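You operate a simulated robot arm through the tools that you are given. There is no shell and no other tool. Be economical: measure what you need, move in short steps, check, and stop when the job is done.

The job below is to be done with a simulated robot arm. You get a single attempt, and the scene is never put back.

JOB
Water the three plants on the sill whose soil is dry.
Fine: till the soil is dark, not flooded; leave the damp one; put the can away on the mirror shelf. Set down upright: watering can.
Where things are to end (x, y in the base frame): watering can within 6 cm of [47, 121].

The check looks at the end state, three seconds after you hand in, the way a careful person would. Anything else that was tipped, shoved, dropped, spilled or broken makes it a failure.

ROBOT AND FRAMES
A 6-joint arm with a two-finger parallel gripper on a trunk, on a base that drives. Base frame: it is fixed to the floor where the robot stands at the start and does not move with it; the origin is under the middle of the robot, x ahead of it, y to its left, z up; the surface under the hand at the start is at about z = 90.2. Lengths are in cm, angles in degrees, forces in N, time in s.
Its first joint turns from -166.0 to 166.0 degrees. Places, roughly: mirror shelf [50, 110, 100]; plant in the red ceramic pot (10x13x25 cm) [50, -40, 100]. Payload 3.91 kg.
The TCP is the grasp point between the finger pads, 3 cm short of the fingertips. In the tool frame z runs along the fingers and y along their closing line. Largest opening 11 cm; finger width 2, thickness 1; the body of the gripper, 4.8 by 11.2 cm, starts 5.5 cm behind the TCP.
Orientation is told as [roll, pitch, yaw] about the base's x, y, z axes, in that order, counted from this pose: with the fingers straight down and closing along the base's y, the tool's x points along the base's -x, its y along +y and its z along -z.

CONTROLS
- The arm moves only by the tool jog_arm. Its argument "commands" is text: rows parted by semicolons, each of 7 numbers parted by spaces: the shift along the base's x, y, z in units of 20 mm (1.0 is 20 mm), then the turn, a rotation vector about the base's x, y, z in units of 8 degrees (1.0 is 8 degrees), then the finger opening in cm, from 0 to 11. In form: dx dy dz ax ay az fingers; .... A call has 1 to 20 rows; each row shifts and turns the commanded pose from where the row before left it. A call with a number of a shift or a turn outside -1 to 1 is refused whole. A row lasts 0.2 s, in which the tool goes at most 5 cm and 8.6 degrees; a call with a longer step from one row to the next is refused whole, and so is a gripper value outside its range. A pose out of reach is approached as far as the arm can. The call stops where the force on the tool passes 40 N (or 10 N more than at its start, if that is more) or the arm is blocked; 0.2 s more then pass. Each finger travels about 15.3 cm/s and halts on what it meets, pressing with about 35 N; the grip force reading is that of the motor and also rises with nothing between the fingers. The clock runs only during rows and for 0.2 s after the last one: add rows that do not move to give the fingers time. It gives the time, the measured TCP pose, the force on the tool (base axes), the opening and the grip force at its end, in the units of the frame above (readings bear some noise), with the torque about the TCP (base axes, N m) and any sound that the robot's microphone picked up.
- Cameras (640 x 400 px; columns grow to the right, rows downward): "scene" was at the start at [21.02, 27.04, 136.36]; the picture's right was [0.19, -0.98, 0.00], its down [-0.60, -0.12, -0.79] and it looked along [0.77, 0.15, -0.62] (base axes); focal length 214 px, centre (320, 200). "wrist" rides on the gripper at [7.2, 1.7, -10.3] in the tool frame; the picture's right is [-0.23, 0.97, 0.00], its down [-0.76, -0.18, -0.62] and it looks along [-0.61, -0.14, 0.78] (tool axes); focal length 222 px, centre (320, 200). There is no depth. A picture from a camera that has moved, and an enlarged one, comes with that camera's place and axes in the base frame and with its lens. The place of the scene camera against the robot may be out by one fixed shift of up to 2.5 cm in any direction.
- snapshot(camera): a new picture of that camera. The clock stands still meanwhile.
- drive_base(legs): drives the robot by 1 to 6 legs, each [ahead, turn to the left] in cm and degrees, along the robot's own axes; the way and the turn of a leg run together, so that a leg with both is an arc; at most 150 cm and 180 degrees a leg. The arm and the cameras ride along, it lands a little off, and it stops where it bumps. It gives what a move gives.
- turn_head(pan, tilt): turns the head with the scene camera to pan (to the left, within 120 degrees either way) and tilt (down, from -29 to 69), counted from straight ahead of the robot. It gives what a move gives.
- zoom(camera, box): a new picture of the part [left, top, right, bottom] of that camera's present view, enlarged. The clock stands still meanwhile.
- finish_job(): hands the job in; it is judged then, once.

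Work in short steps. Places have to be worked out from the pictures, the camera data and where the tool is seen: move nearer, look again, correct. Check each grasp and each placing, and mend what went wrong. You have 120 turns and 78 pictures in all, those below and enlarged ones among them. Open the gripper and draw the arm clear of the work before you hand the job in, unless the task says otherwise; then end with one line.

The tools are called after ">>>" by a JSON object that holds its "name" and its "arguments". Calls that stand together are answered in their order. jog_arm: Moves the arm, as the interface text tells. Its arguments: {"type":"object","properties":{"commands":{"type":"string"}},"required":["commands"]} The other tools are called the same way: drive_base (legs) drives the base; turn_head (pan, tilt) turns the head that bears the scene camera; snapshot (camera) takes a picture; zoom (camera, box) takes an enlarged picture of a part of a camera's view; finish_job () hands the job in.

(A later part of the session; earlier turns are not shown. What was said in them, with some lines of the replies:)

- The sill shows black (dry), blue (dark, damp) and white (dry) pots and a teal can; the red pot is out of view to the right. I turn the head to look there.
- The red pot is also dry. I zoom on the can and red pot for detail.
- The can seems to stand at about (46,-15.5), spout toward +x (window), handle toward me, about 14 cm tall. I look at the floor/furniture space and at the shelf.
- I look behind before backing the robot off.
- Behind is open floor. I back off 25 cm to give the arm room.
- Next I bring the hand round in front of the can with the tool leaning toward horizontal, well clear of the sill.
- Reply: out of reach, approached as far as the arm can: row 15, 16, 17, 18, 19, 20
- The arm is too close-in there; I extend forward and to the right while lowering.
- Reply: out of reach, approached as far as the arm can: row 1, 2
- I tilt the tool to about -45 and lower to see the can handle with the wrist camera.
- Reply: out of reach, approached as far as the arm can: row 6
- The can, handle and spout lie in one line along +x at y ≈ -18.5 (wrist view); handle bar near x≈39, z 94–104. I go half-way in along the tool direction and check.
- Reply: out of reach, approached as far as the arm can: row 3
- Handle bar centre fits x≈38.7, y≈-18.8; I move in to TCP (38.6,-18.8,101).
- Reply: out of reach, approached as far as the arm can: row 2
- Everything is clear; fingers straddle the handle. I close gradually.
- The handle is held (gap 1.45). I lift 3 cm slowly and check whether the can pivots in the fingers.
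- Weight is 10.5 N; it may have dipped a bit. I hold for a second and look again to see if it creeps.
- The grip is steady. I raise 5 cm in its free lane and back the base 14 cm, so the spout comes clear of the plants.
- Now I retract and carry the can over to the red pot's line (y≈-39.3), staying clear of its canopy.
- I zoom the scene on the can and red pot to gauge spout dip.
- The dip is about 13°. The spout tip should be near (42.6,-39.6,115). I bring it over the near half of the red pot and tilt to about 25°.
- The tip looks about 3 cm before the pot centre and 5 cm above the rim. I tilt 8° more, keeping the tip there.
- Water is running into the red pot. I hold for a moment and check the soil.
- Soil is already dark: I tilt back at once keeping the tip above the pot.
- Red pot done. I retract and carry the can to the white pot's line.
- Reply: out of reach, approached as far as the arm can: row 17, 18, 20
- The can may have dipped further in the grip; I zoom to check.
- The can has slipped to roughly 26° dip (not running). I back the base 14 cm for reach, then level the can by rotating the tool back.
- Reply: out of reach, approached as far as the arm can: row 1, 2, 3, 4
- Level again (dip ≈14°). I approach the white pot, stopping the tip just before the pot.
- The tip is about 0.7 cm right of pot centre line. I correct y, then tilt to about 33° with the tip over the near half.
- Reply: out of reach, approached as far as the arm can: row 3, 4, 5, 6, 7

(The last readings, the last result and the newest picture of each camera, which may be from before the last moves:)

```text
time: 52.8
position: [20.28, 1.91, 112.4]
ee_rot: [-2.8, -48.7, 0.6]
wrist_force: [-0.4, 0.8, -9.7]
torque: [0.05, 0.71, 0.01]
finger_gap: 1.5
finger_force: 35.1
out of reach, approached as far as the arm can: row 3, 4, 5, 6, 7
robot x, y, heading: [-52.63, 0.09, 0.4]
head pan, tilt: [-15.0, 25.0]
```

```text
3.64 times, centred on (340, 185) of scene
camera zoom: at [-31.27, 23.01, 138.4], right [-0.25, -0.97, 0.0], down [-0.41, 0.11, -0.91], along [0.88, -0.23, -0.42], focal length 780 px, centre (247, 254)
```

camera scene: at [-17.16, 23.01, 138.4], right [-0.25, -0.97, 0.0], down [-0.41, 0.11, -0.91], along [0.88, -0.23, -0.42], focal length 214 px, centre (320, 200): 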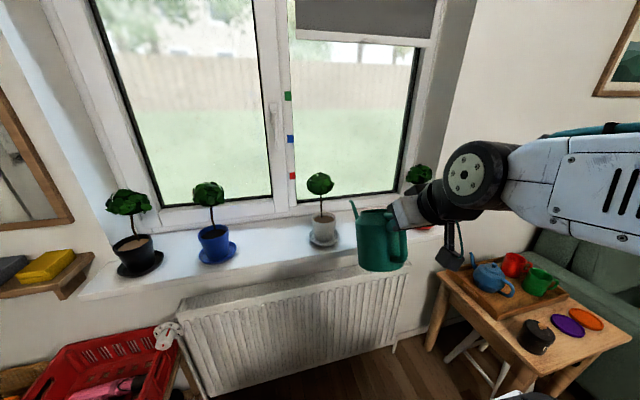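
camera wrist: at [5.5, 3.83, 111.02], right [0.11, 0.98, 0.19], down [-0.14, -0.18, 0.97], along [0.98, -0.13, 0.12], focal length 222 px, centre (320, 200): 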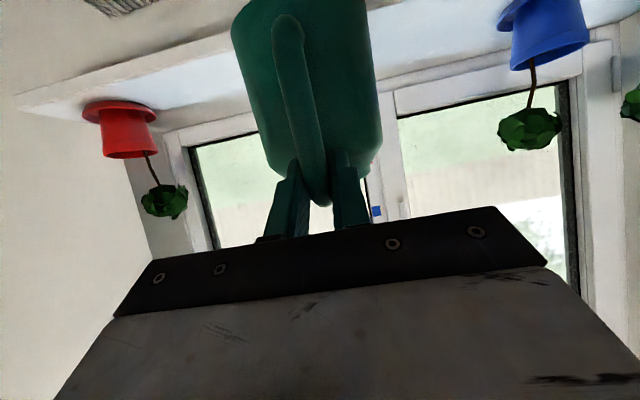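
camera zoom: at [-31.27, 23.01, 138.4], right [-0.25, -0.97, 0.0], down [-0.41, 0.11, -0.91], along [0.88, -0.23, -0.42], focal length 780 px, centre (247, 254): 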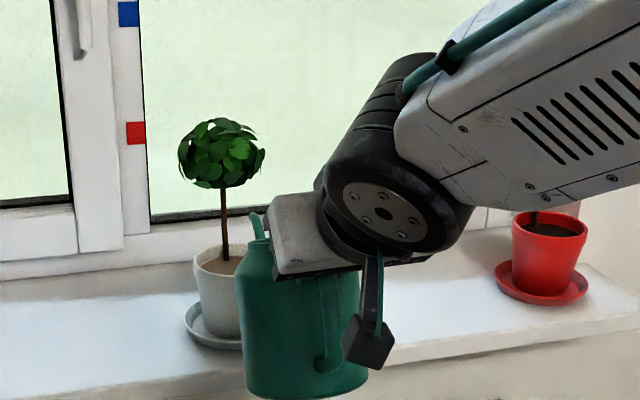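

The arm meets a wrist singularity with the tool straight ahead. I retract, level, and yaw the can +30° (spout aiming forward-left), which resembles the configuration that worked at the red pot.

>>> {"name": "jog_arm", "arguments": {"commands": "-0.8 0 0 0.1 -0.3 0 0;-0.8 0 0 0.1 -0.3 0 0;-0.8 0 0 0.1 -0.3 0 0;-0.8 -0.2 0 0 -0.3 0 0;-0.5 -0.5 0 0 0 0.4 0;-0.2 -0.6 0 0 0 0.4 0;0 -0.6 0 0 0 0.4 0;0 -0.6 0 0 0 0.4 0;0 -0.6 0 0 0 0.4 0;0 -0.6 0 0 0 0.4 0;0 -0.6 0 0 0 0.4 0;0 -0.6 0 0 0 0.4 0;0 -0.6 0 0 0 0.4 0;0 0 0 0 0 0.15 0;0 0 0 0 0 0 0"}}

>>> {"name": "snapshot", "arguments": {"camera": "scene"}}

```text
time: 56.0
position: [12.07, -5.65, 110.94]
ee_rot: [0.7, -51.6, 17.4]
wrist_force: [-0.3, 0.0, -11.5]
torque: [-0.22, 0.7, 0.01]
finger_gap: 1.5
finger_force: 34.8
out of reach, approached as far as the arm can: row 5, 6, 7, 8, 9, 10
robot x, y, heading: [-52.45, -0.19, 0.4]
head pan, tilt: [-15.0, 25.0]
```

```text
39 pictures are left
camera scene: at [-31.28, 23.0, 138.4], right [-0.25, -0.97, 0.0], down [-0.41, 0.11, -0.91], along [0.88, -0.23, -0.42], focal length 214 px, centre (320, 200)
```

scene: 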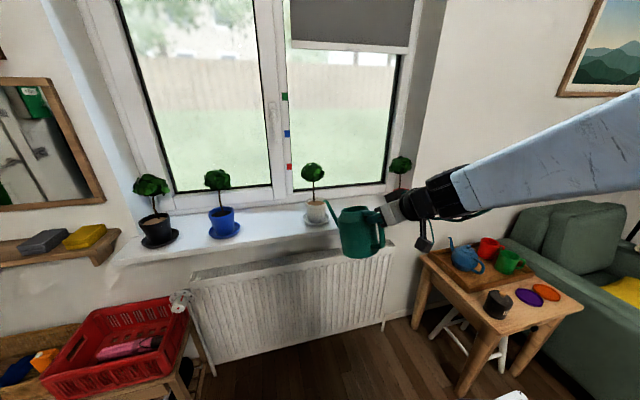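

Now out of the tight spot; I continue the yaw to ~30°.

>>> {"name": "jog_arm", "arguments": {"commands": "0 -0.4 0.1 0 0 0.4 0;0 -0.4 0.1 0 0 0.4 0;0 -0.4 0.1 0 0 0.4 0;0 -0.4 0.1 0 0 0.4 0;0 0 0 0 0 0 0"}}

>>> {"name": "zoom", "arguments": {"camera": "scene", "box": [270, 140, 450, 270]}}

```text
time: 57.1
position: [12.02, -8.69, 111.77]
ee_rot: [0.7, -51.5, 30.3]
wrist_force: [0.2, -0.4, -10.6]
torque: [-0.37, 0.65, 0.01]
finger_gap: 1.47
finger_force: 35.0
robot x, y, heading: [-52.14, -0.54, 0.4]
head pan, tilt: [-15.0, 25.0]
```

```text
3.08 times, centred on (360, 205) of scene
camera zoom: at [-31.28, 23.0, 138.4], right [-0.25, -0.97, 0.0], down [-0.41, 0.11, -0.91], along [0.88, -0.23, -0.42], focal length 660 px, centre (197, 185)
```

zoom: 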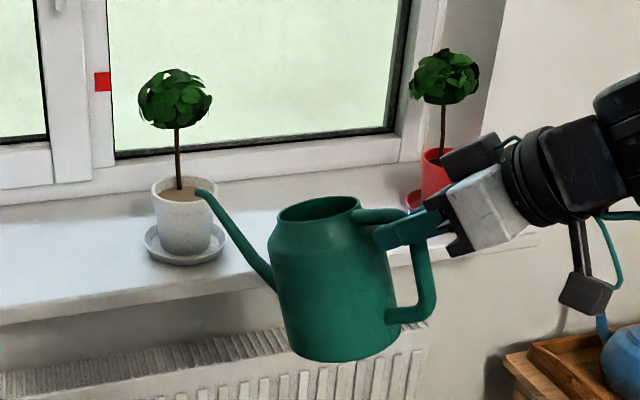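

Clear view now: dip ≈23°, tip ≈(34,4,106), pot ≈(47.3,2.3). I bring the tip over the near part of the pot.

>>> {"name": "jog_arm", "arguments": {"commands": "0.6 -0.1 0.25 0 0 0 0;0.9 -0.2 0.25 0 0 0 0;0.9 -0.2 0.25 0 0 0 0;0.9 -0.2 0 0 0 0 0;0.9 -0.2 0 0 0 0 0;0.9 -0.2 0 0 0 0 0;0.8 -0.15 0 0 0 0 0;0 0 0 0 0 0 0"}}

>>> {"name": "zoom", "arguments": {"camera": "scene", "box": [270, 140, 410, 240]}}

```text
time: 59.0
position: [24.12, -11.25, 113.19]
ee_rot: [0.8, -51.5, 30.3]
wrist_force: [-0.4, 0.4, -11.7]
torque: [-0.41, 0.59, 0.01]
finger_gap: 1.49
finger_force: 34.3
robot x, y, heading: [-52.56, -0.41, 0.5]
head pan, tilt: [-15.0, 25.0]
```

```text
4.00 times, centred on (340, 190) of scene
camera zoom: at [-31.28, 23.0, 138.4], right [-0.25, -0.97, 0.0], down [-0.41, 0.11, -0.91], along [0.88, -0.23, -0.42], focal length 858 px, centre (240, 240)
```

zoom: 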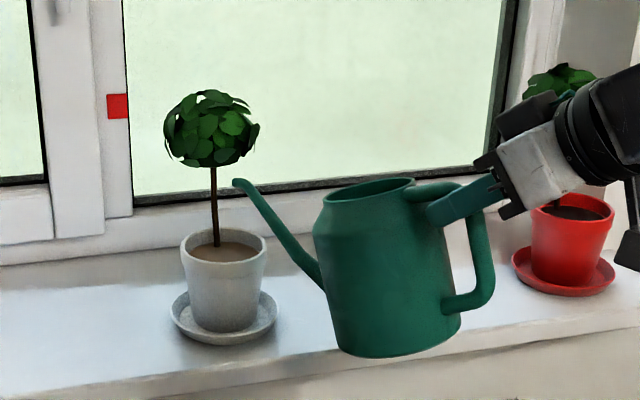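

Tip is near the pot centre line, 7 cm above the rim. I tilt 10° about the spout's cross axis while keeping the tip over the pot.

>>> {"name": "jog_arm", "arguments": {"commands": "0.08 0.12 0.2 -0.157 0.27 0 0;0.08 0.12 0.25 -0.157 0.27 0 0;0.08 0.12 0.3 -0.157 0.27 0 0;0.08 0.12 0.3 -0.157 0.27 0 0"}}

>>> {"name": "zoom", "arguments": {"camera": "scene", "box": [270, 140, 410, 240]}}

```text
time: 60.0
position: [24.73, -10.08, 115.29]
ee_rot: [0.7, -41.4, 30.2]
wrist_force: [0.0, 0.0, -11.4]
torque: [-0.26, 0.49, 0.03]
finger_gap: 1.48
finger_force: 35.2
robot x, y, heading: [-52.65, -0.43, 0.8]
head pan, tilt: [-15.0, 25.0]
```

```text
4.00 times, centred on (340, 190) of scene
camera zoom: at [-31.27, 22.99, 138.4], right [-0.25, -0.97, 0.0], down [-0.41, 0.11, -0.91], along [0.88, -0.23, -0.42], focal length 858 px, centre (240, 240)
```

zoom: 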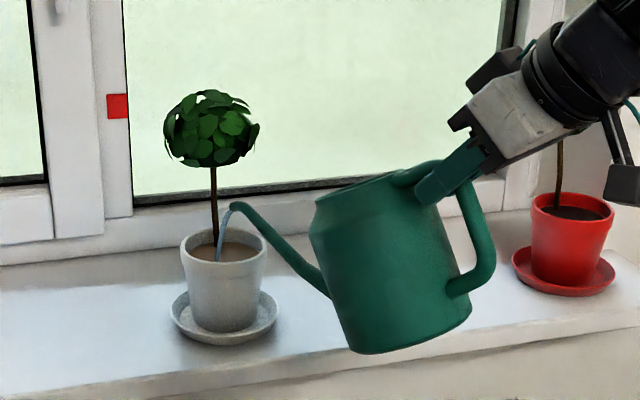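

Water is going into the pot; hold about 0.8 s and check.

>>> {"name": "jog_arm", "arguments": {"commands": "0 0 0 0 0 0 0;0 0 0 0 0 0 0;0 0 0 0 0 0 0"}}

>>> {"name": "zoom", "arguments": {"camera": "scene", "box": [290, 170, 350, 230]}}

```text
time: 60.8
position: [24.6, -10.27, 115.27]
ee_rot: [0.6, -41.6, 30.2]
wrist_force: [0.3, -0.5, -11.3]
torque: [-0.29, 0.46, -0.02]
finger_gap: 1.49
finger_force: 34.5
robot x, y, heading: [-52.81, -0.15, 0.5]
head pan, tilt: [-15.0, 25.0]
```

```text
6.67 times, centred on (320, 200) of scene
camera zoom: at [-31.27, 23.0, 138.4], right [-0.25, -0.97, 0.0], down [-0.41, 0.11, -0.91], along [0.88, -0.23, -0.42], focal length 1430 px, centre (320, 200)
```

zoom: 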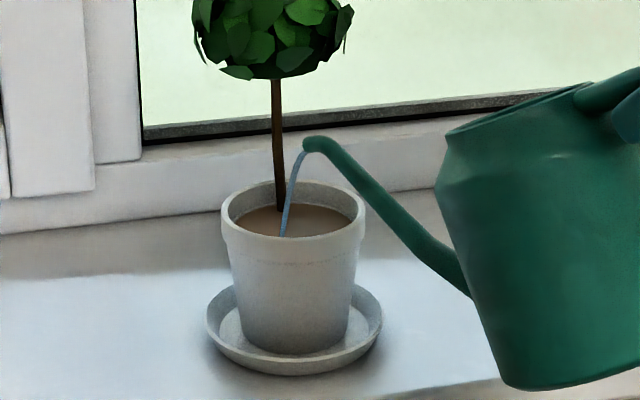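

The soil is only starting to darken; the stream is thin. Hold another second.

>>> {"name": "jog_arm", "arguments": {"commands": "0 0 0 0 0 0 0;0 0 0 0 0 0 0;0 0 0 0 0 0 0;0 0 0 0 0 0 0;0 0 0 0 0 0 0"}}

>>> {"name": "zoom", "arguments": {"camera": "scene", "box": [290, 170, 350, 230]}}

```text
time: 62.0
position: [24.63, -10.16, 115.3]
ee_rot: [0.7, -41.5, 30.2]
wrist_force: [-0.4, -0.4, -11.3]
torque: [-0.28, 0.45, -0.03]
finger_gap: 1.5
finger_force: 35.3
robot x, y, heading: [-52.39, -0.08, 0.7]
head pan, tilt: [-15.0, 25.0]
```

```text
6.67 times, centred on (320, 200) of scene
camera zoom: at [-31.27, 23.0, 138.4], right [-0.25, -0.97, 0.0], down [-0.41, 0.11, -0.91], along [0.88, -0.23, -0.42], focal length 1430 px, centre (320, 200)
```

zoom: 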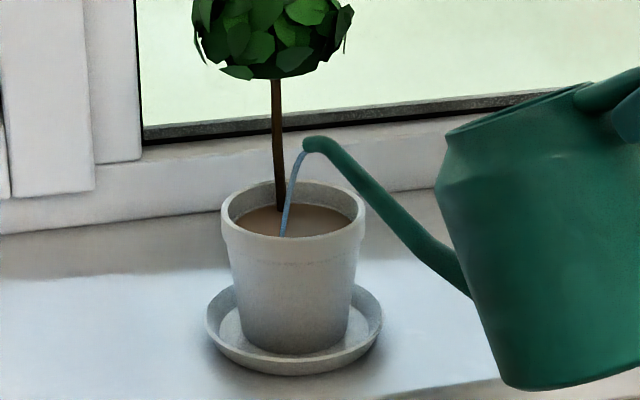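

The stream lands inside near the centre but is thin. I add 3° of tilt and hold.

>>> {"name": "jog_arm", "arguments": {"commands": "0.1 0.05 0.3 -0.19 0.32 0 0;0 0 0 0 0 0 0;0 0 0 0 0 0 0;0 0 0 0 0 0 0"}}

>>> {"name": "zoom", "arguments": {"camera": "scene", "box": [290, 170, 350, 230]}}

```text
time: 63.0
position: [24.81, -10.16, 115.92]
ee_rot: [0.7, -38.5, 30.2]
wrist_force: [-0.1, -0.3, -10.2]
torque: [-0.21, 0.41, -0.01]
finger_gap: 1.49
finger_force: 34.5
robot x, y, heading: [-52.62, 0.16, 0.5]
head pan, tilt: [-15.0, 25.0]
```

```text
6.67 times, centred on (320, 200) of scene
camera zoom: at [-31.27, 23.0, 138.4], right [-0.25, -0.97, 0.0], down [-0.41, 0.11, -0.91], along [0.88, -0.23, -0.42], focal length 1430 px, centre (320, 200)
```

zoom: 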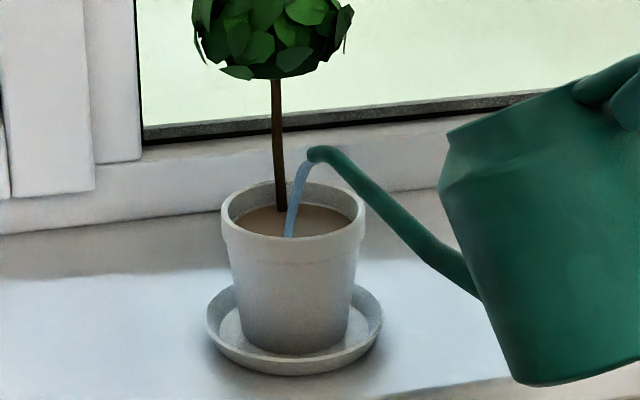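

The soil isn't darkening as expected; the stream may be landing close to the near wall. I shift the tip 1.2 cm further over the pot and check.

>>> {"name": "jog_arm", "arguments": {"commands": "0.6 -0.1 0 0 0 0 0;0 0 0 0 0 0 0;0 0 0 0 0 0 0"}}

>>> {"name": "zoom", "arguments": {"camera": "scene", "box": [290, 170, 350, 230]}}

```text
time: 63.8
position: [26.1, -10.35, 116.02]
ee_rot: [0.7, -38.5, 30.2]
wrist_force: [-0.8, 0.2, -11.3]
torque: [-0.25, 0.38, 0.04]
finger_gap: 1.49
finger_force: 35.6
robot x, y, heading: [-52.93, -0.11, 0.6]
head pan, tilt: [-15.0, 25.0]
```

```text
6.67 times, centred on (320, 200) of scene
camera zoom: at [-31.27, 23.0, 138.4], right [-0.25, -0.97, 0.0], down [-0.41, 0.11, -0.91], along [0.88, -0.23, -0.42], focal length 1430 px, centre (320, 200)
```

zoom: 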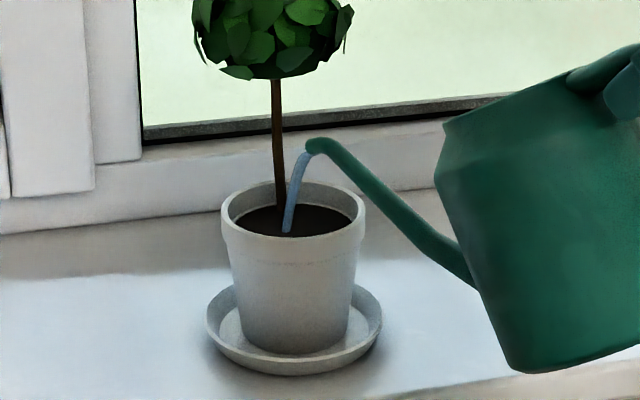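

Dark now: I tilt back at once.

>>> {"name": "jog_arm", "arguments": {"commands": "-0.45 -0.25 -0.9 0.5 -0.866 0 0;-0.35 -0.2 -0.9 0.5 -0.866 0 0;-0.1 -0.05 -0.2 0.25 -0.43 0 0;0 0 0 0 0 0 0"}}

>>> {"name": "zoom", "arguments": {"camera": "scene", "box": [270, 140, 410, 240]}}

```text
time: 64.8
position: [24.21, -11.39, 111.81]
ee_rot: [0.5, -58.5, 30.3]
wrist_force: [0.1, -0.6, -9.9]
torque: [-0.45, 0.72, -0.01]
finger_gap: 1.49
finger_force: 35.2
robot x, y, heading: [-52.64, -0.6, 0.5]
head pan, tilt: [-15.0, 25.0]
```

```text
4.00 times, centred on (340, 190) of scene
camera zoom: at [-31.27, 23.0, 138.4], right [-0.25, -0.97, 0.0], down [-0.41, 0.11, -0.91], along [0.88, -0.23, -0.42], focal length 858 px, centre (240, 240)
```

zoom: 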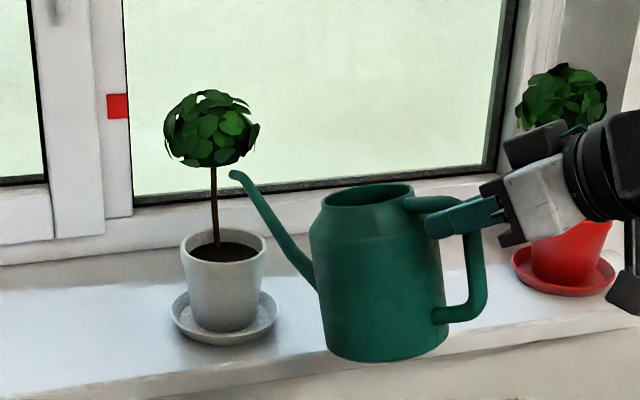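

White pot done. I back off 35 cm, then drive round to about (-70,62) heading 0, facing the black pot with the same arm pose.

>>> {"name": "drive_base", "arguments": {"legs": [[-35, 0], [0, 73.8], [65, 0], [0, -74.3]]}}

>>> {"name": "turn_head", "arguments": {"pan": -5, "tilt": 25}}

>>> {"name": "snapshot", "arguments": {"camera": "scene"}}

```text
time: 76.6
position: [6.19, 53.64, 111.88]
ee_rot: [0.6, -58.5, 32.1]
wrist_force: [0.1, -0.4, -11.7]
torque: [-0.4, 0.67, 0.02]
finger_gap: 1.53
finger_force: 35.1
robot x, y, heading: [-70.97, 62.49, 2.4]
head pan, tilt: [-15.0, 25.0]
```

```text
time: 77.3
position: [5.96, 53.55, 111.79]
ee_rot: [0.6, -58.5, 32.1]
wrist_force: [0.0, -0.3, -10.7]
torque: [-0.4, 0.69, -0.03]
finger_gap: 1.48
finger_force: 34.7
robot x, y, heading: [-71.36, 62.1, 2.4]
head pan, tilt: [-5.0, 25.0]
```

```text
30 pictures are left
camera scene: at [-50.32, 87.73, 138.4], right [-0.05, -1.0, 0.0], down [-0.42, 0.02, -0.91], along [0.91, -0.04, -0.42], focal length 214 px, centre (320, 200)
```

scene: 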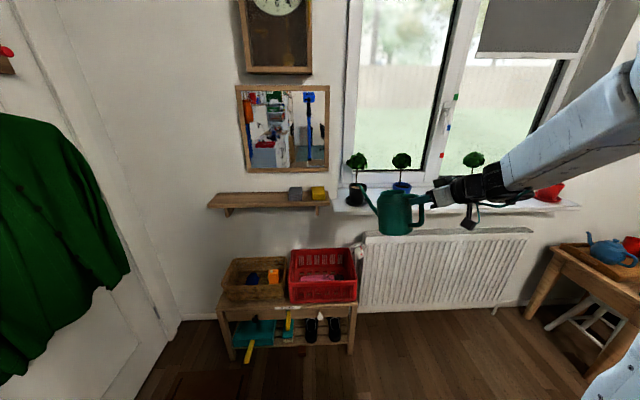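

Good frontal view of the pot, can and shelf. I zoom to locate the black pot, the tip and the shelf.

>>> {"name": "zoom", "arguments": {"camera": "scene", "box": [200, 140, 440, 290]}}

```text
2.67 times, centred on (320, 215) of scene
camera zoom: at [-50.32, 87.73, 138.4], right [-0.05, -1.0, 0.0], down [-0.42, 0.02, -0.91], along [0.91, -0.04, -0.42], focal length 572 px, centre (320, 160)
```

zoom: 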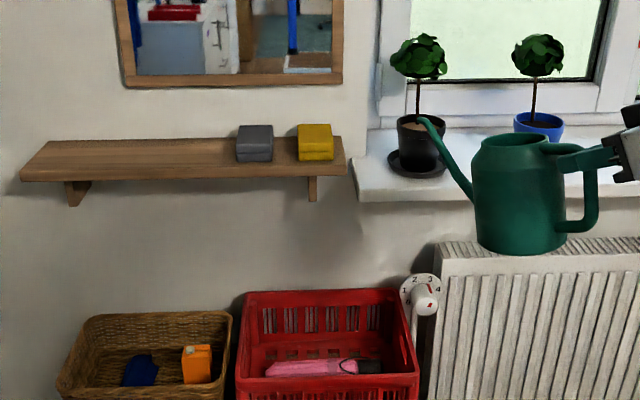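

Black pot ≈(47,62.8). I drive forward 13 cm, then slide the tip onto the pot's near-right side.

>>> {"name": "drive_base", "arguments": {"legs": [[13, 0]]}}

>>> {"name": "jog_arm", "arguments": {"commands": "0 -0.8 0 0 0 0 0;0 -0.9 0 0 0 0 0;0.3 -0.9 -0.1 0 0 0 0;0.5 -0.7 -0.2 0 0 0 0;0.5 0 -0.2 0 0 0 0;0.4 0 0 0 0 0 0;0 0 0 0 0 0 0"}}

>>> {"name": "zoom", "arguments": {"camera": "scene", "box": [310, 150, 470, 260]}}

```text
time: 78.6
position: [19.22, 53.97, 111.81]
ee_rot: [0.6, -58.6, 32.1]
wrist_force: [0.3, 0.0, -11.1]
torque: [-0.44, 0.71, -0.01]
finger_gap: 1.48
finger_force: 35.2
robot x, y, heading: [-58.03, 62.98, 2.3]
head pan, tilt: [-5.0, 25.0]
```

```text
time: 80.2
position: [22.55, 47.47, 110.9]
ee_rot: [0.6, -58.6, 32.0]
wrist_force: [-0.3, 0.0, -11.4]
torque: [-0.46, 0.67, -0.01]
finger_gap: 1.5
finger_force: 34.4
robot x, y, heading: [-57.88, 62.92, 2.4]
head pan, tilt: [-5.0, 25.0]
```

```text
3.64 times, centred on (390, 205) of scene
camera zoom: at [-37.12, 88.27, 138.4], right [-0.05, -1.0, 0.0], down [-0.42, 0.02, -0.91], along [0.91, -0.04, -0.42], focal length 780 px, centre (66, 182)
```

zoom: 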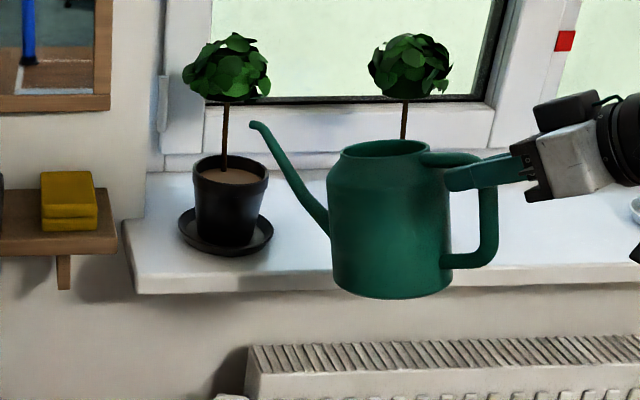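

Tip sits where planned. I tilt ~18° around it, keeping the tip over the near half of the black pot.

>>> {"name": "jog_arm", "arguments": {"commands": "0.26 0.12 0.3 -0.175 0.28 0 0;0.26 0.12 0.4 -0.175 0.28 0 0;0.26 0.12 0.4 -0.175 0.28 0 0;0.26 0.12 0.4 -0.175 0.28 0 0;0.26 0.12 0.4 -0.175 0.28 0 0;0.26 0.12 0.45 -0.175 0.28 0 0;0.26 0.12 0.45 -0.175 0.28 0 0"}}

>>> {"name": "zoom", "arguments": {"camera": "scene", "box": [330, 150, 430, 230]}}

```text
time: 81.8
position: [26.19, 49.09, 116.67]
ee_rot: [0.5, -39.9, 32.1]
wrist_force: [0.4, 0.7, -12.0]
torque: [-0.3, 0.35, -0.01]
finger_gap: 1.49
finger_force: 35.0
robot x, y, heading: [-57.99, 62.85, 2.6]
head pan, tilt: [-5.0, 25.0]
```

```text
5.00 times, centred on (380, 190) of scene
camera zoom: at [-37.12, 88.27, 138.4], right [-0.05, -1.0, 0.0], down [-0.42, 0.02, -0.91], along [0.91, -0.04, -0.42], focal length 1072 px, centre (20, 250)
```

zoom: 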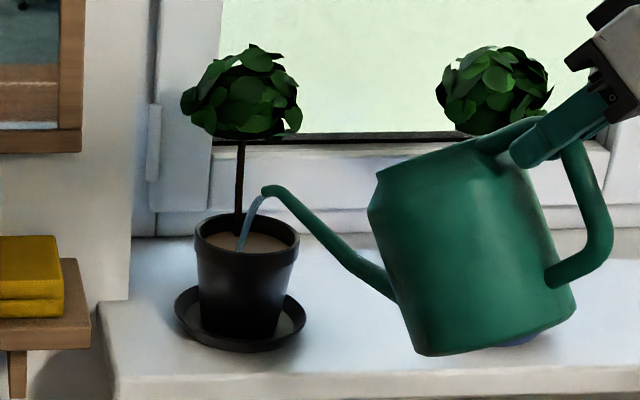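

It's flowing into the pot, toward the front. I shift 0.8 cm inward, add 2.5°, and hold briefly.

>>> {"name": "jog_arm", "arguments": {"commands": "0.45 0 0.3 -0.165 0.265 0 0;0 0 0 0 0 0 0;0 0 0 0 0 0 0"}}

>>> {"name": "zoom", "arguments": {"camera": "scene", "box": [340, 165, 400, 225]}}

```text
time: 82.6
position: [27.09, 49.09, 117.12]
ee_rot: [0.7, -37.5, 32.1]
wrist_force: [0.2, -0.1, -11.0]
torque: [-0.22, 0.36, -0.02]
finger_gap: 1.5
finger_force: 35.3
robot x, y, heading: [-57.59, 62.6, 2.6]
head pan, tilt: [-5.0, 25.0]
```

```text
6.67 times, centred on (370, 195) of scene
camera zoom: at [-37.12, 88.27, 138.4], right [-0.05, -1.0, 0.0], down [-0.42, 0.02, -0.91], along [0.91, -0.04, -0.42], focal length 1430 px, centre (-13, 233)
```

zoom: 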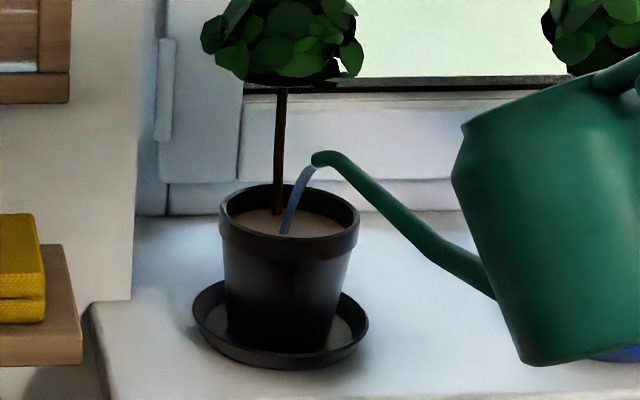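

Stream is on the soil, which starts to darken. I hold about 0.6 s more.

>>> {"name": "jog_arm", "arguments": {"commands": "0 0 0 0 0 0 0;0 0 0 0 0 0 0"}}

>>> {"name": "zoom", "arguments": {"camera": "scene", "box": [340, 165, 400, 225]}}

```text
time: 83.2
position: [27.21, 49.0, 117.27]
ee_rot: [0.7, -37.5, 32.1]
wrist_force: [0.0, 0.4, -10.9]
torque: [-0.23, 0.34, 0.01]
finger_gap: 1.5
finger_force: 34.7
robot x, y, heading: [-57.77, 62.61, 2.6]
head pan, tilt: [-5.0, 25.0]
```

```text
6.67 times, centred on (370, 195) of scene
camera zoom: at [-37.12, 88.27, 138.4], right [-0.05, -1.0, 0.0], down [-0.42, 0.02, -0.91], along [0.91, -0.04, -0.42], focal length 1430 px, centre (-13, 233)
```

zoom: 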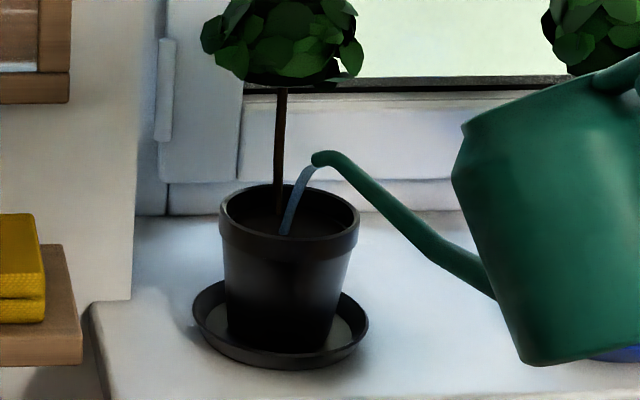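

Dark now: I tilt back at once.

>>> {"name": "jog_arm", "arguments": {"commands": "-0.45 -0.27 -0.9 0.53 -0.85 0 0;-0.35 -0.2 -0.9 0.53 -0.85 0 0;-0.1 -0.05 -0.2 0.26 -0.42 0 0;0 0 0 0 0 0 0"}}

>>> {"name": "zoom", "arguments": {"camera": "scene", "box": [190, 110, 430, 270]}}

```text
time: 84.2
position: [25.46, 47.95, 113.06]
ee_rot: [0.4, -57.5, 32.1]
wrist_force: [-1.4, -0.3, -11.0]
torque: [-0.46, 0.67, -0.01]
finger_gap: 1.49
finger_force: 34.9
robot x, y, heading: [-57.95, 63.1, 2.5]
head pan, tilt: [-5.0, 25.0]
```

```text
2.50 times, centred on (310, 190) of scene
camera zoom: at [-37.12, 88.27, 138.4], right [-0.05, -1.0, 0.0], down [-0.42, 0.02, -0.91], along [0.91, -0.04, -0.42], focal length 536 px, centre (345, 225)
```

zoom: 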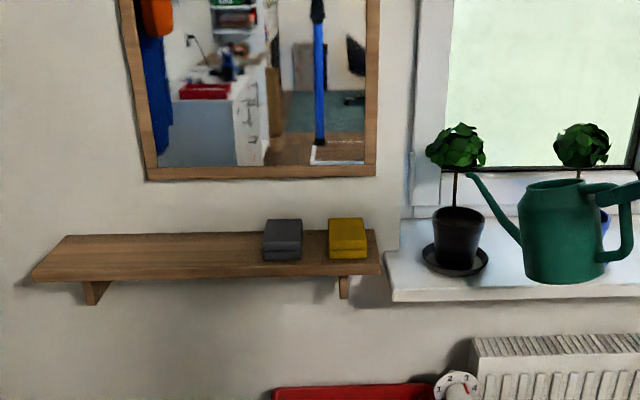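

All three are watered. I back off, then raise the can and level it partly before carrying it to the shelf.

>>> {"name": "drive_base", "arguments": {"legs": [[-27, 0]]}}

>>> {"name": "jog_arm", "arguments": {"commands": "0 0 0.5 0.2 -0.32 0 0;0 0 0.5 0.2 -0.32 0 0;0 0 0.5 0.2 -0.32 0 0;0 0 0.5 0.2 -0.32 0 0;0 0 0.5 0 0 0 0;0 0 0 0 0 0 0"}}

>>> {"name": "drive_base", "arguments": {"legs": [[0, 87.5], [-57, 0], [0, -45], [50, 0]]}}

>>> {"name": "turn_head", "arguments": {"pan": 0, "tilt": 25}}

>>> {"name": "snapshot", "arguments": {"camera": "scene"}}

```text
time: 86.1
position: [-1.36, 46.46, 113.06]
ee_rot: [0.6, -57.5, 31.8]
wrist_force: [0.1, -0.7, -11.4]
torque: [-0.44, 0.65, 0.02]
finger_gap: 1.47
finger_force: 35.2
robot x, y, heading: [-84.32, 61.97, 2.1]
head pan, tilt: [-5.0, 25.0]
```

```text
time: 87.5
position: [-1.37, 46.34, 118.12]
ee_rot: [0.6, -69.5, 31.6]
wrist_force: [0.2, -0.3, -11.7]
torque: [-0.55, 0.8, 0.01]
finger_gap: 1.47
finger_force: 35.5
robot x, y, heading: [-84.68, 62.03, 1.8]
head pan, tilt: [-5.0, 25.0]
```

```text
time: 99.3
position: [21.33, 90.17, 118.11]
ee_rot: [0.7, -69.4, 77.5]
wrist_force: [-0.4, 0.0, -11.0]
torque: [-0.93, 0.18, -0.02]
finger_gap: 1.48
finger_force: 34.3
robot x, y, heading: [-47.99, 41.27, 47.6]
head pan, tilt: [-5.0, 25.0]
```

```text
time: 100.0
position: [21.39, 90.25, 118.12]
ee_rot: [0.8, -69.4, 77.3]
wrist_force: [-0.3, -0.2, -11.0]
torque: [-0.95, 0.19, -0.03]
finger_gap: 1.5
finger_force: 35.5
robot x, y, heading: [-47.8, 41.25, 48.0]
head pan, tilt: [0.0, 25.0]
```

```text
23 pictures are left
camera scene: at [-50.63, 75.5, 138.4], right [0.74, -0.67, 0.0], down [-0.28, -0.31, -0.91], along [0.61, 0.67, -0.42], focal length 214 px, centre (320, 200)
```

scene: 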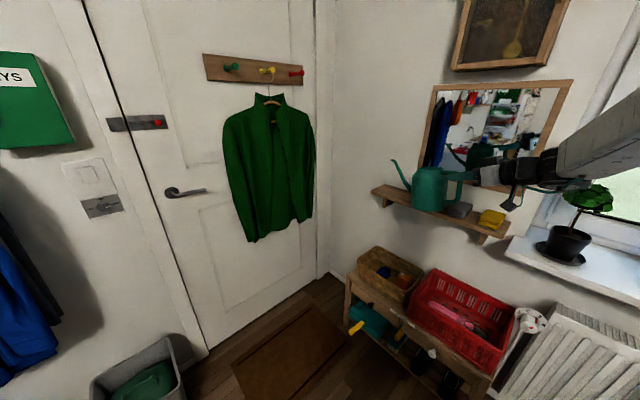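

The can hovers in front of the shelf, aimed along it (yaw 77°). I drive forward 20 cm along the line to the target.

>>> {"name": "drive_base", "arguments": {"legs": [[20, 0]]}}

>>> {"name": "zoom", "arguments": {"camera": "scene", "box": [340, 90, 600, 270]}}

```text
time: 101.6
position: [34.93, 104.64, 118.1]
ee_rot: [0.9, -69.5, 77.1]
wrist_force: [-0.5, 1.0, -11.5]
torque: [-0.94, 0.17, -0.01]
finger_gap: 1.49
finger_force: 34.9
robot x, y, heading: [-34.36, 56.14, 47.7]
head pan, tilt: [0.0, 25.0]
```

```text
2.22 times, centred on (470, 180) of scene
camera zoom: at [-37.2, 90.17, 138.4], right [0.74, -0.67, 0.0], down [-0.29, -0.31, -0.91], along [0.61, 0.67, -0.42], focal length 477 px, centre (-13, 244)
```

zoom: 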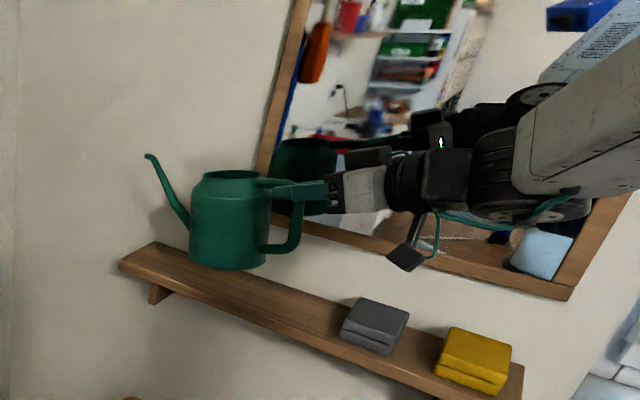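

Shelf is free between y≈98 and 131. I drive 8 cm more, move the arm to the target and level by 8°.

>>> {"name": "drive_base", "arguments": {"legs": [[8, 0]]}}

>>> {"name": "jog_arm", "arguments": {"commands": "0.5 0.2 0 0.25 -0.05 0 0;0.5 0.25 0 0.25 -0.05 0 0;0.5 0.25 0 0.25 -0.06 0 0;0.5 0.25 -0.5 0.22 -0.06 0 0;0.45 0.2 -0.5 0 0 0 0;0 0 -0.5 0 0 0 0;0 0 -0.5 0 0 0 0;0 0 0 0 0 0 0"}}

>>> {"name": "zoom", "arguments": {"camera": "scene", "box": [340, 90, 600, 270]}}

```text
time: 102.6
position: [40.29, 110.75, 118.03]
ee_rot: [0.7, -69.5, 77.2]
wrist_force: [0.4, -0.1, -10.9]
torque: [-0.96, 0.19, -0.01]
finger_gap: 1.52
finger_force: 34.9
robot x, y, heading: [-28.64, 62.15, 47.6]
head pan, tilt: [0.0, 25.0]
```

```text
time: 104.4
position: [45.19, 113.21, 114.12]
ee_rot: [1.0, -77.4, 77.1]
wrist_force: [0.7, 0.1, -11.3]
torque: [-1.02, 0.25, -0.01]
finger_gap: 1.51
finger_force: 35.2
robot x, y, heading: [-29.15, 62.14, 47.9]
head pan, tilt: [0.0, 25.0]
```

```text
2.22 times, centred on (470, 180) of scene
camera zoom: at [-31.66, 96.22, 138.4], right [0.74, -0.67, 0.0], down [-0.29, -0.31, -0.91], along [0.61, 0.67, -0.42], focal length 477 px, centre (-13, 244)
```

zoom: 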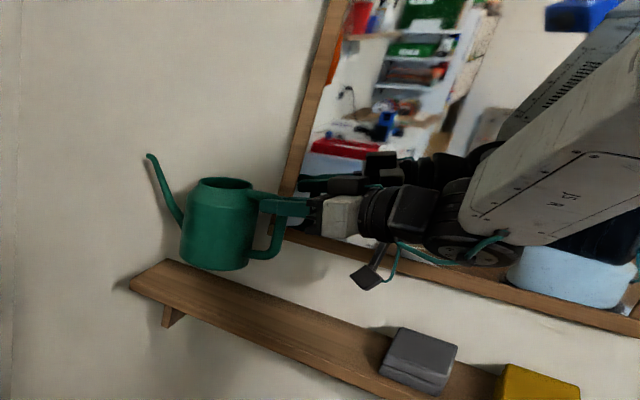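

Relative to the shelf (x≈42–55), the can is a bit to the front; I shift +1.6 cm, yaw 6° more, and lower to just above the shelf.

>>> {"name": "jog_arm", "arguments": {"commands": "0.4 0 -0.4 0 0 0.25 0;0.4 0 -0.5 0 0 0.25 0;0 0 -0.5 0 0 0.25 0;0 0 -0.5 0 0 0 0;0 0 -0.5 0 0 0 0;0 0 -0.5 0 0 0 0;0 0 0 0 0 0 0"}}

>>> {"name": "zoom", "arguments": {"camera": "scene", "box": [370, 140, 570, 280]}}

```text
time: 106.0
position: [46.76, 112.97, 108.27]
ee_rot: [0.9, -77.5, 83.1]
wrist_force: [-0.4, 0.2, -7.8]
torque: [-0.59, 0.13, 0.09]
finger_gap: 1.47
finger_force: 35.4
robot x, y, heading: [-28.99, 62.38, 47.6]
head pan, tilt: [0.0, 25.0]
```

```text
2.86 times, centred on (470, 210) of scene
camera zoom: at [-31.67, 96.21, 138.4], right [0.74, -0.67, 0.0], down [-0.29, -0.31, -0.91], along [0.61, 0.67, -0.42], focal length 613 px, centre (-109, 171)
```

zoom: 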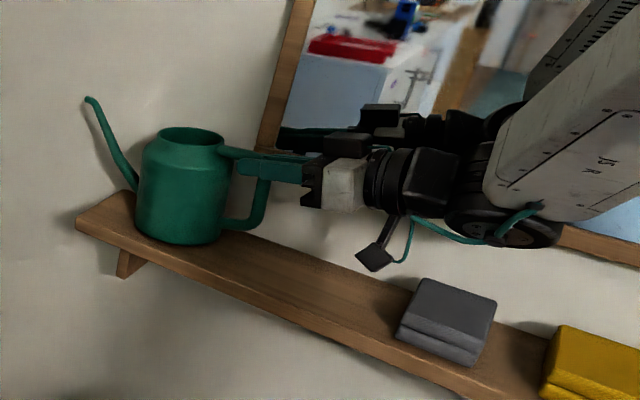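

Contact has begun (load fell to 7.8 N). I lower in small steps until the shelf carries the can, letting it level itself.

>>> {"name": "jog_arm", "arguments": {"commands": "0 0 -0.15 0 0 0 0;0 0 -0.15 0 0 0 0;0 0 0 0 0 0 0"}}

```text
time: 106.8
position: [46.76, 112.93, 107.72]
ee_rot: [0.5, -77.5, 83.3]
wrist_force: [0.2, -6.6, 9.2]
torque: [1.03, -0.14, 0.0]
finger_gap: 1.52
finger_force: 34.8
robot x, y, heading: [-28.8, 61.84, 47.8]
head pan, tilt: [0.0, 25.0]
```

>>> {"name": "zoom", "arguments": {"camera": "scene", "box": [370, 160, 470, 230]}}

```text
5.71 times, centred on (420, 195) of scene
camera zoom: at [-31.72, 96.13, 138.42], right [0.74, -0.67, 0.0], down [-0.28, -0.31, -0.91], along [0.61, 0.67, -0.42], focal length 1226 px, centre (-251, 229)
```

zoom: 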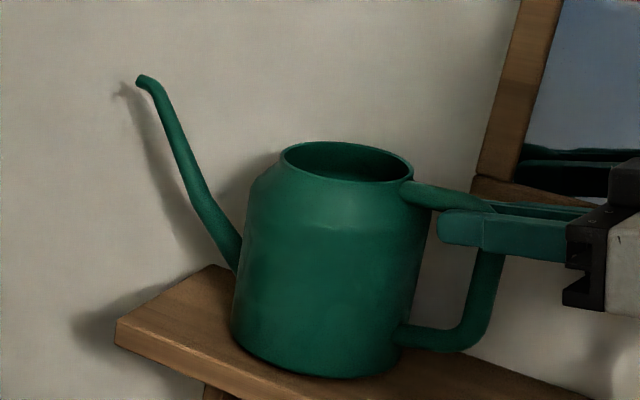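

Still ~4° nose-down. I rotate nose-up 4° while lowering so that it stands flat.

>>> {"name": "jog_arm", "arguments": {"commands": "0 0 0 0.25 -0.03 0 0;0 0 -0.1 0.25 -0.03 0 0;0 0 -0.1 0 0 0 0;0 0 0 0 0 0 0"}}

```text
time: 107.8
position: [46.77, 112.91, 107.16]
ee_rot: [1.1, -81.4, 82.8]
wrist_force: [0.9, -0.1, -11.5]
torque: [-1.13, 0.09, -0.02]
finger_gap: 1.47
finger_force: 35.2
robot x, y, heading: [-28.59, 62.19, 47.5]
head pan, tilt: [0.0, 25.0]
```

It's free of the shelf again; I lower in small steps to find contact.

>>> {"name": "jog_arm", "arguments": {"commands": "0 0 -0.1 0 0 0 0;0 0 -0.1 0 0 0 0"}}

```text
time: 108.4
position: [46.83, 113.07, 107.06]
ee_rot: [-0.6, -81.7, 84.5]
wrist_force: [-0.4, 1.0, 10.5]
torque: [0.13, 0.05, 0.06]
finger_gap: 1.48
finger_force: 34.9
robot x, y, heading: [-28.98, 62.29, 47.4]
head pan, tilt: [0.0, 25.0]
```

Reaction is now spread under the base with little torque, so it's about flat. I ease up a hair and check the reading.

>>> {"name": "jog_arm", "arguments": {"commands": "0 0 0.05 0 0 0 0;0 0 0 0 0 0 0"}}

>>> {"name": "zoom", "arguments": {"camera": "scene", "box": [370, 160, 470, 230]}}

```text
time: 109.0
position: [46.82, 113.04, 107.17]
ee_rot: [0.1, -81.5, 83.8]
wrist_force: [1.4, 2.7, 14.2]
torque: [0.58, -0.19, -0.03]
finger_gap: 1.45
finger_force: 35.7
robot x, y, heading: [-28.43, 62.32, 47.6]
head pan, tilt: [0.0, 25.0]
```

```text
5.71 times, centred on (420, 195) of scene
camera zoom: at [-31.74, 96.17, 138.41], right [0.74, -0.67, 0.0], down [-0.28, -0.31, -0.91], along [0.61, 0.67, -0.42], focal length 1226 px, centre (-251, 229)
```

zoom: 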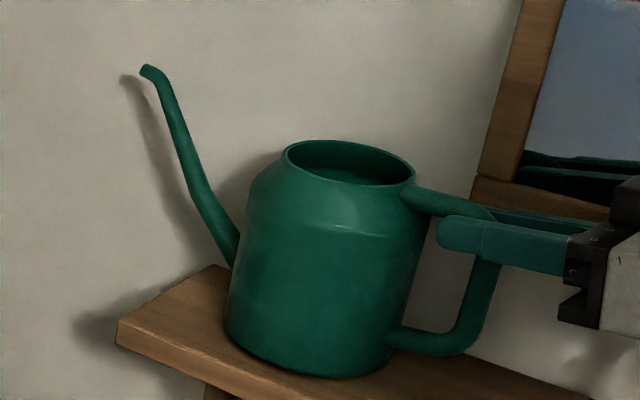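

The can now looks upright. I ease the down-pressure before opening.

>>> {"name": "jog_arm", "arguments": {"commands": "0 0 0.06 0 0 0 0;0 0 0 0 0 0 0"}}

```text
time: 109.6
position: [46.82, 113.05, 107.18]
ee_rot: [0.5, -81.5, 83.5]
wrist_force: [0.7, 3.7, 14.4]
torque: [0.58, -0.22, -0.04]
finger_gap: 1.49
finger_force: 35.2
robot x, y, heading: [-28.5, 61.95, 47.6]
head pan, tilt: [0.0, 25.0]
```

>>> {"name": "jog_arm", "arguments": {"commands": "0 0 0.1 0 0 0 0;0 0 0 0 0 0 0"}}

```text
time: 110.2
position: [46.88, 113.05, 107.2]
ee_rot: [1.2, -81.4, 82.7]
wrist_force: [1.8, 4.0, 0.9]
torque: [-0.06, -0.13, -0.03]
finger_gap: 1.5
finger_force: 35.4
robot x, y, heading: [-28.8, 62.0, 47.6]
head pan, tilt: [0.0, 25.0]
```

The load is on the shelf. I open the fingers partly and watch.

>>> {"name": "jog_arm", "arguments": {"commands": "0 0 0 0 0 0 2;0 0 0 0 0 0 3;0 0 0 0 0 0 4;0 0 0 0 0 0 5;0 0 0 0 0 0 5"}}

>>> {"name": "zoom", "arguments": {"camera": "scene", "box": [370, 140, 570, 280]}}

```text
time: 111.4
position: [46.81, 113.06, 107.2]
ee_rot: [0.8, -81.5, 83.2]
wrist_force: [0.0, 0.6, 0.1]
torque: [0.01, 0.01, -0.01]
finger_gap: 5.01
finger_force: 0.0
robot x, y, heading: [-28.64, 62.12, 47.7]
head pan, tilt: [0.0, 25.0]
```

```text
2.86 times, centred on (470, 210) of scene
camera zoom: at [-31.7, 96.19, 138.4], right [0.74, -0.67, 0.0], down [-0.29, -0.31, -0.91], along [0.61, 0.67, -0.42], focal length 613 px, centre (-109, 171)
```

zoom: 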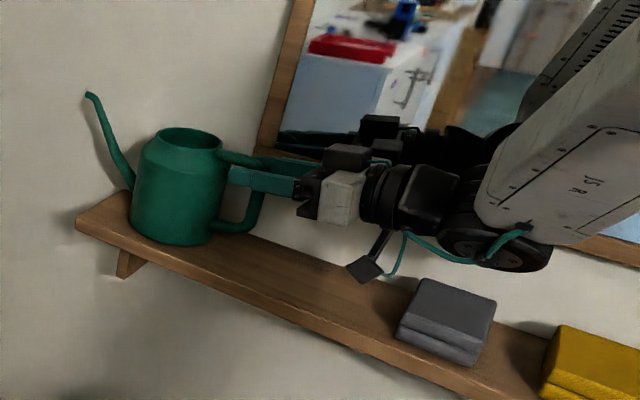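

Released and standing upright. I draw the fingers back and up, away from the handle and over the sponges.

>>> {"name": "jog_arm", "arguments": {"commands": "-0.05 -0.4 0.3 0 0 0 5;-0.05 -0.4 0.5 0 0 0 5;-0.05 -0.4 0.6 0 0 0 5;-0.05 -0.4 0.7 0 0 0 5;-0.1 -0.4 0.8 0 0 0 5;-0.1 -0.4 0.8 0 0 0 5;-0.2 -0.4 0.8 0 0 0 5;-0.3 -0.4 0.8 0 0 0 5;-0.3 -0.4 0.8 0 0 0 5;0 0 0 0 0 0 5"}}

>>> {"name": "drive_base", "arguments": {"legs": [[-40, 0]]}}

>>> {"name": "snapshot", "arguments": {"camera": "scene"}}

```text
time: 113.6
position: [44.7, 105.56, 119.5]
ee_rot: [0.9, -81.5, 83.0]
wrist_force: [0.6, -0.7, -0.4]
torque: [-0.01, -0.01, 0.03]
finger_gap: 5.02
finger_force: 0.0
robot x, y, heading: [-29.18, 62.27, 47.9]
head pan, tilt: [0.0, 25.0]
```

```text
time: 116.1
position: [17.9, 75.68, 119.41]
ee_rot: [0.7, -81.5, 82.8]
wrist_force: [0.2, -0.6, -0.2]
torque: [0.02, -0.01, -0.01]
finger_gap: 5.04
finger_force: 0.1
robot x, y, heading: [-55.8, 32.87, 47.3]
head pan, tilt: [0.0, 25.0]
```

```text
16 pictures are left
camera scene: at [-58.44, 66.89, 138.4], right [0.73, -0.68, 0.0], down [-0.29, -0.31, -0.91], along [0.62, 0.67, -0.42], focal length 214 px, centre (320, 200)
```

scene: 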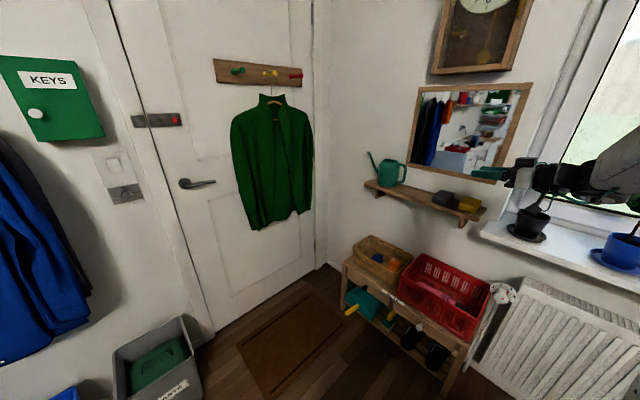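

The can stands on the shelf. I check the sill and pots for spills or displacement.

>>> {"name": "turn_head", "arguments": {"pan": -60, "tilt": 20}}

>>> {"name": "snapshot", "arguments": {"camera": "scene"}}

>>> {"name": "turn_head", "arguments": {"pan": -10, "tilt": 20}}

>>> {"name": "zoom", "arguments": {"camera": "scene", "box": [240, 140, 440, 270]}}

```text
time: 117.4
position: [17.9, 75.83, 119.6]
ee_rot: [0.8, -81.5, 82.8]
wrist_force: [0.5, 0.2, -0.9]
torque: [-0.02, 0.01, 0.04]
finger_gap: 5.01
finger_force: 0.0
robot x, y, heading: [-55.49, 32.61, 47.0]
head pan, tilt: [-60.0, 20.0]
```

```text
15 pictures are left
camera scene: at [-55.61, 58.07, 139.21], right [-0.22, -0.98, 0.0], down [-0.33, 0.08, -0.94], along [0.92, -0.21, -0.34], focal length 214 px, centre (320, 200)
```

scene: 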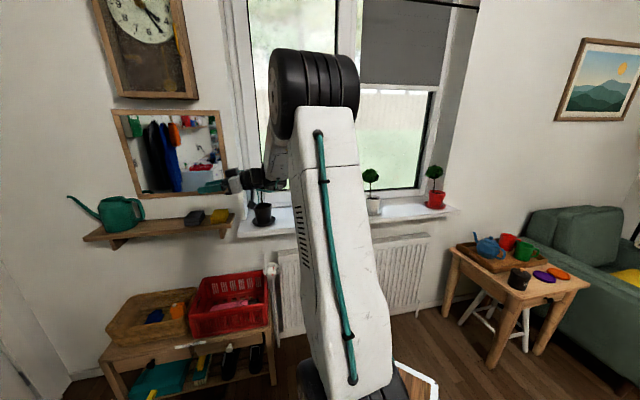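

```text
time: 118.6
position: [17.96, 75.77, 119.59]
ee_rot: [0.8, -81.5, 82.8]
wrist_force: [0.2, 0.5, 0.3]
torque: [-0.01, 0.02, 0.01]
finger_gap: 5.02
finger_force: 0.1
robot x, y, heading: [-56.12, 32.55, 47.2]
head pan, tilt: [-10.0, 20.0]
```

```text
3.08 times, centred on (340, 205) of scene
camera zoom: at [-57.27, 65.75, 139.21], right [0.6, -0.8, 0.0], down [-0.27, -0.21, -0.94], along [0.75, 0.57, -0.34], focal length 660 px, centre (258, 185)
```

zoom: 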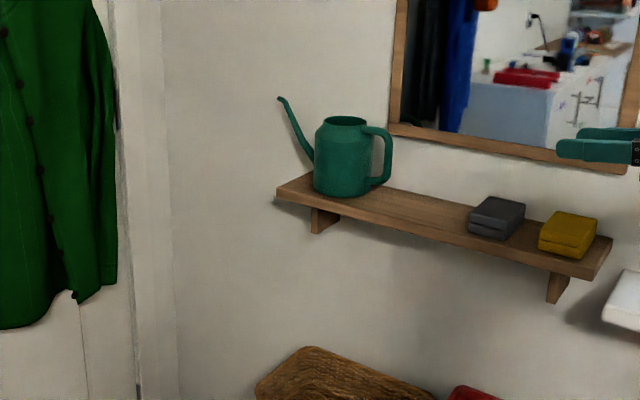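

The three dry pots (red, white, black) are watered until the soil is dark, the damp blue one is left alone, and the can stands upright on the mirror shelf near (47.8, 121). The arm is clear, so I hand in.

>>> {"name": "finish_job", "arguments": {}}

```text
The job is handed in.
```

I watered the red, white and black pots until their soil turned dark, left the damp blue one alone, and set the can upright on the mirror shelf at about (48, 121); I saw no spills, though the arm hid part of the sill in the last check.
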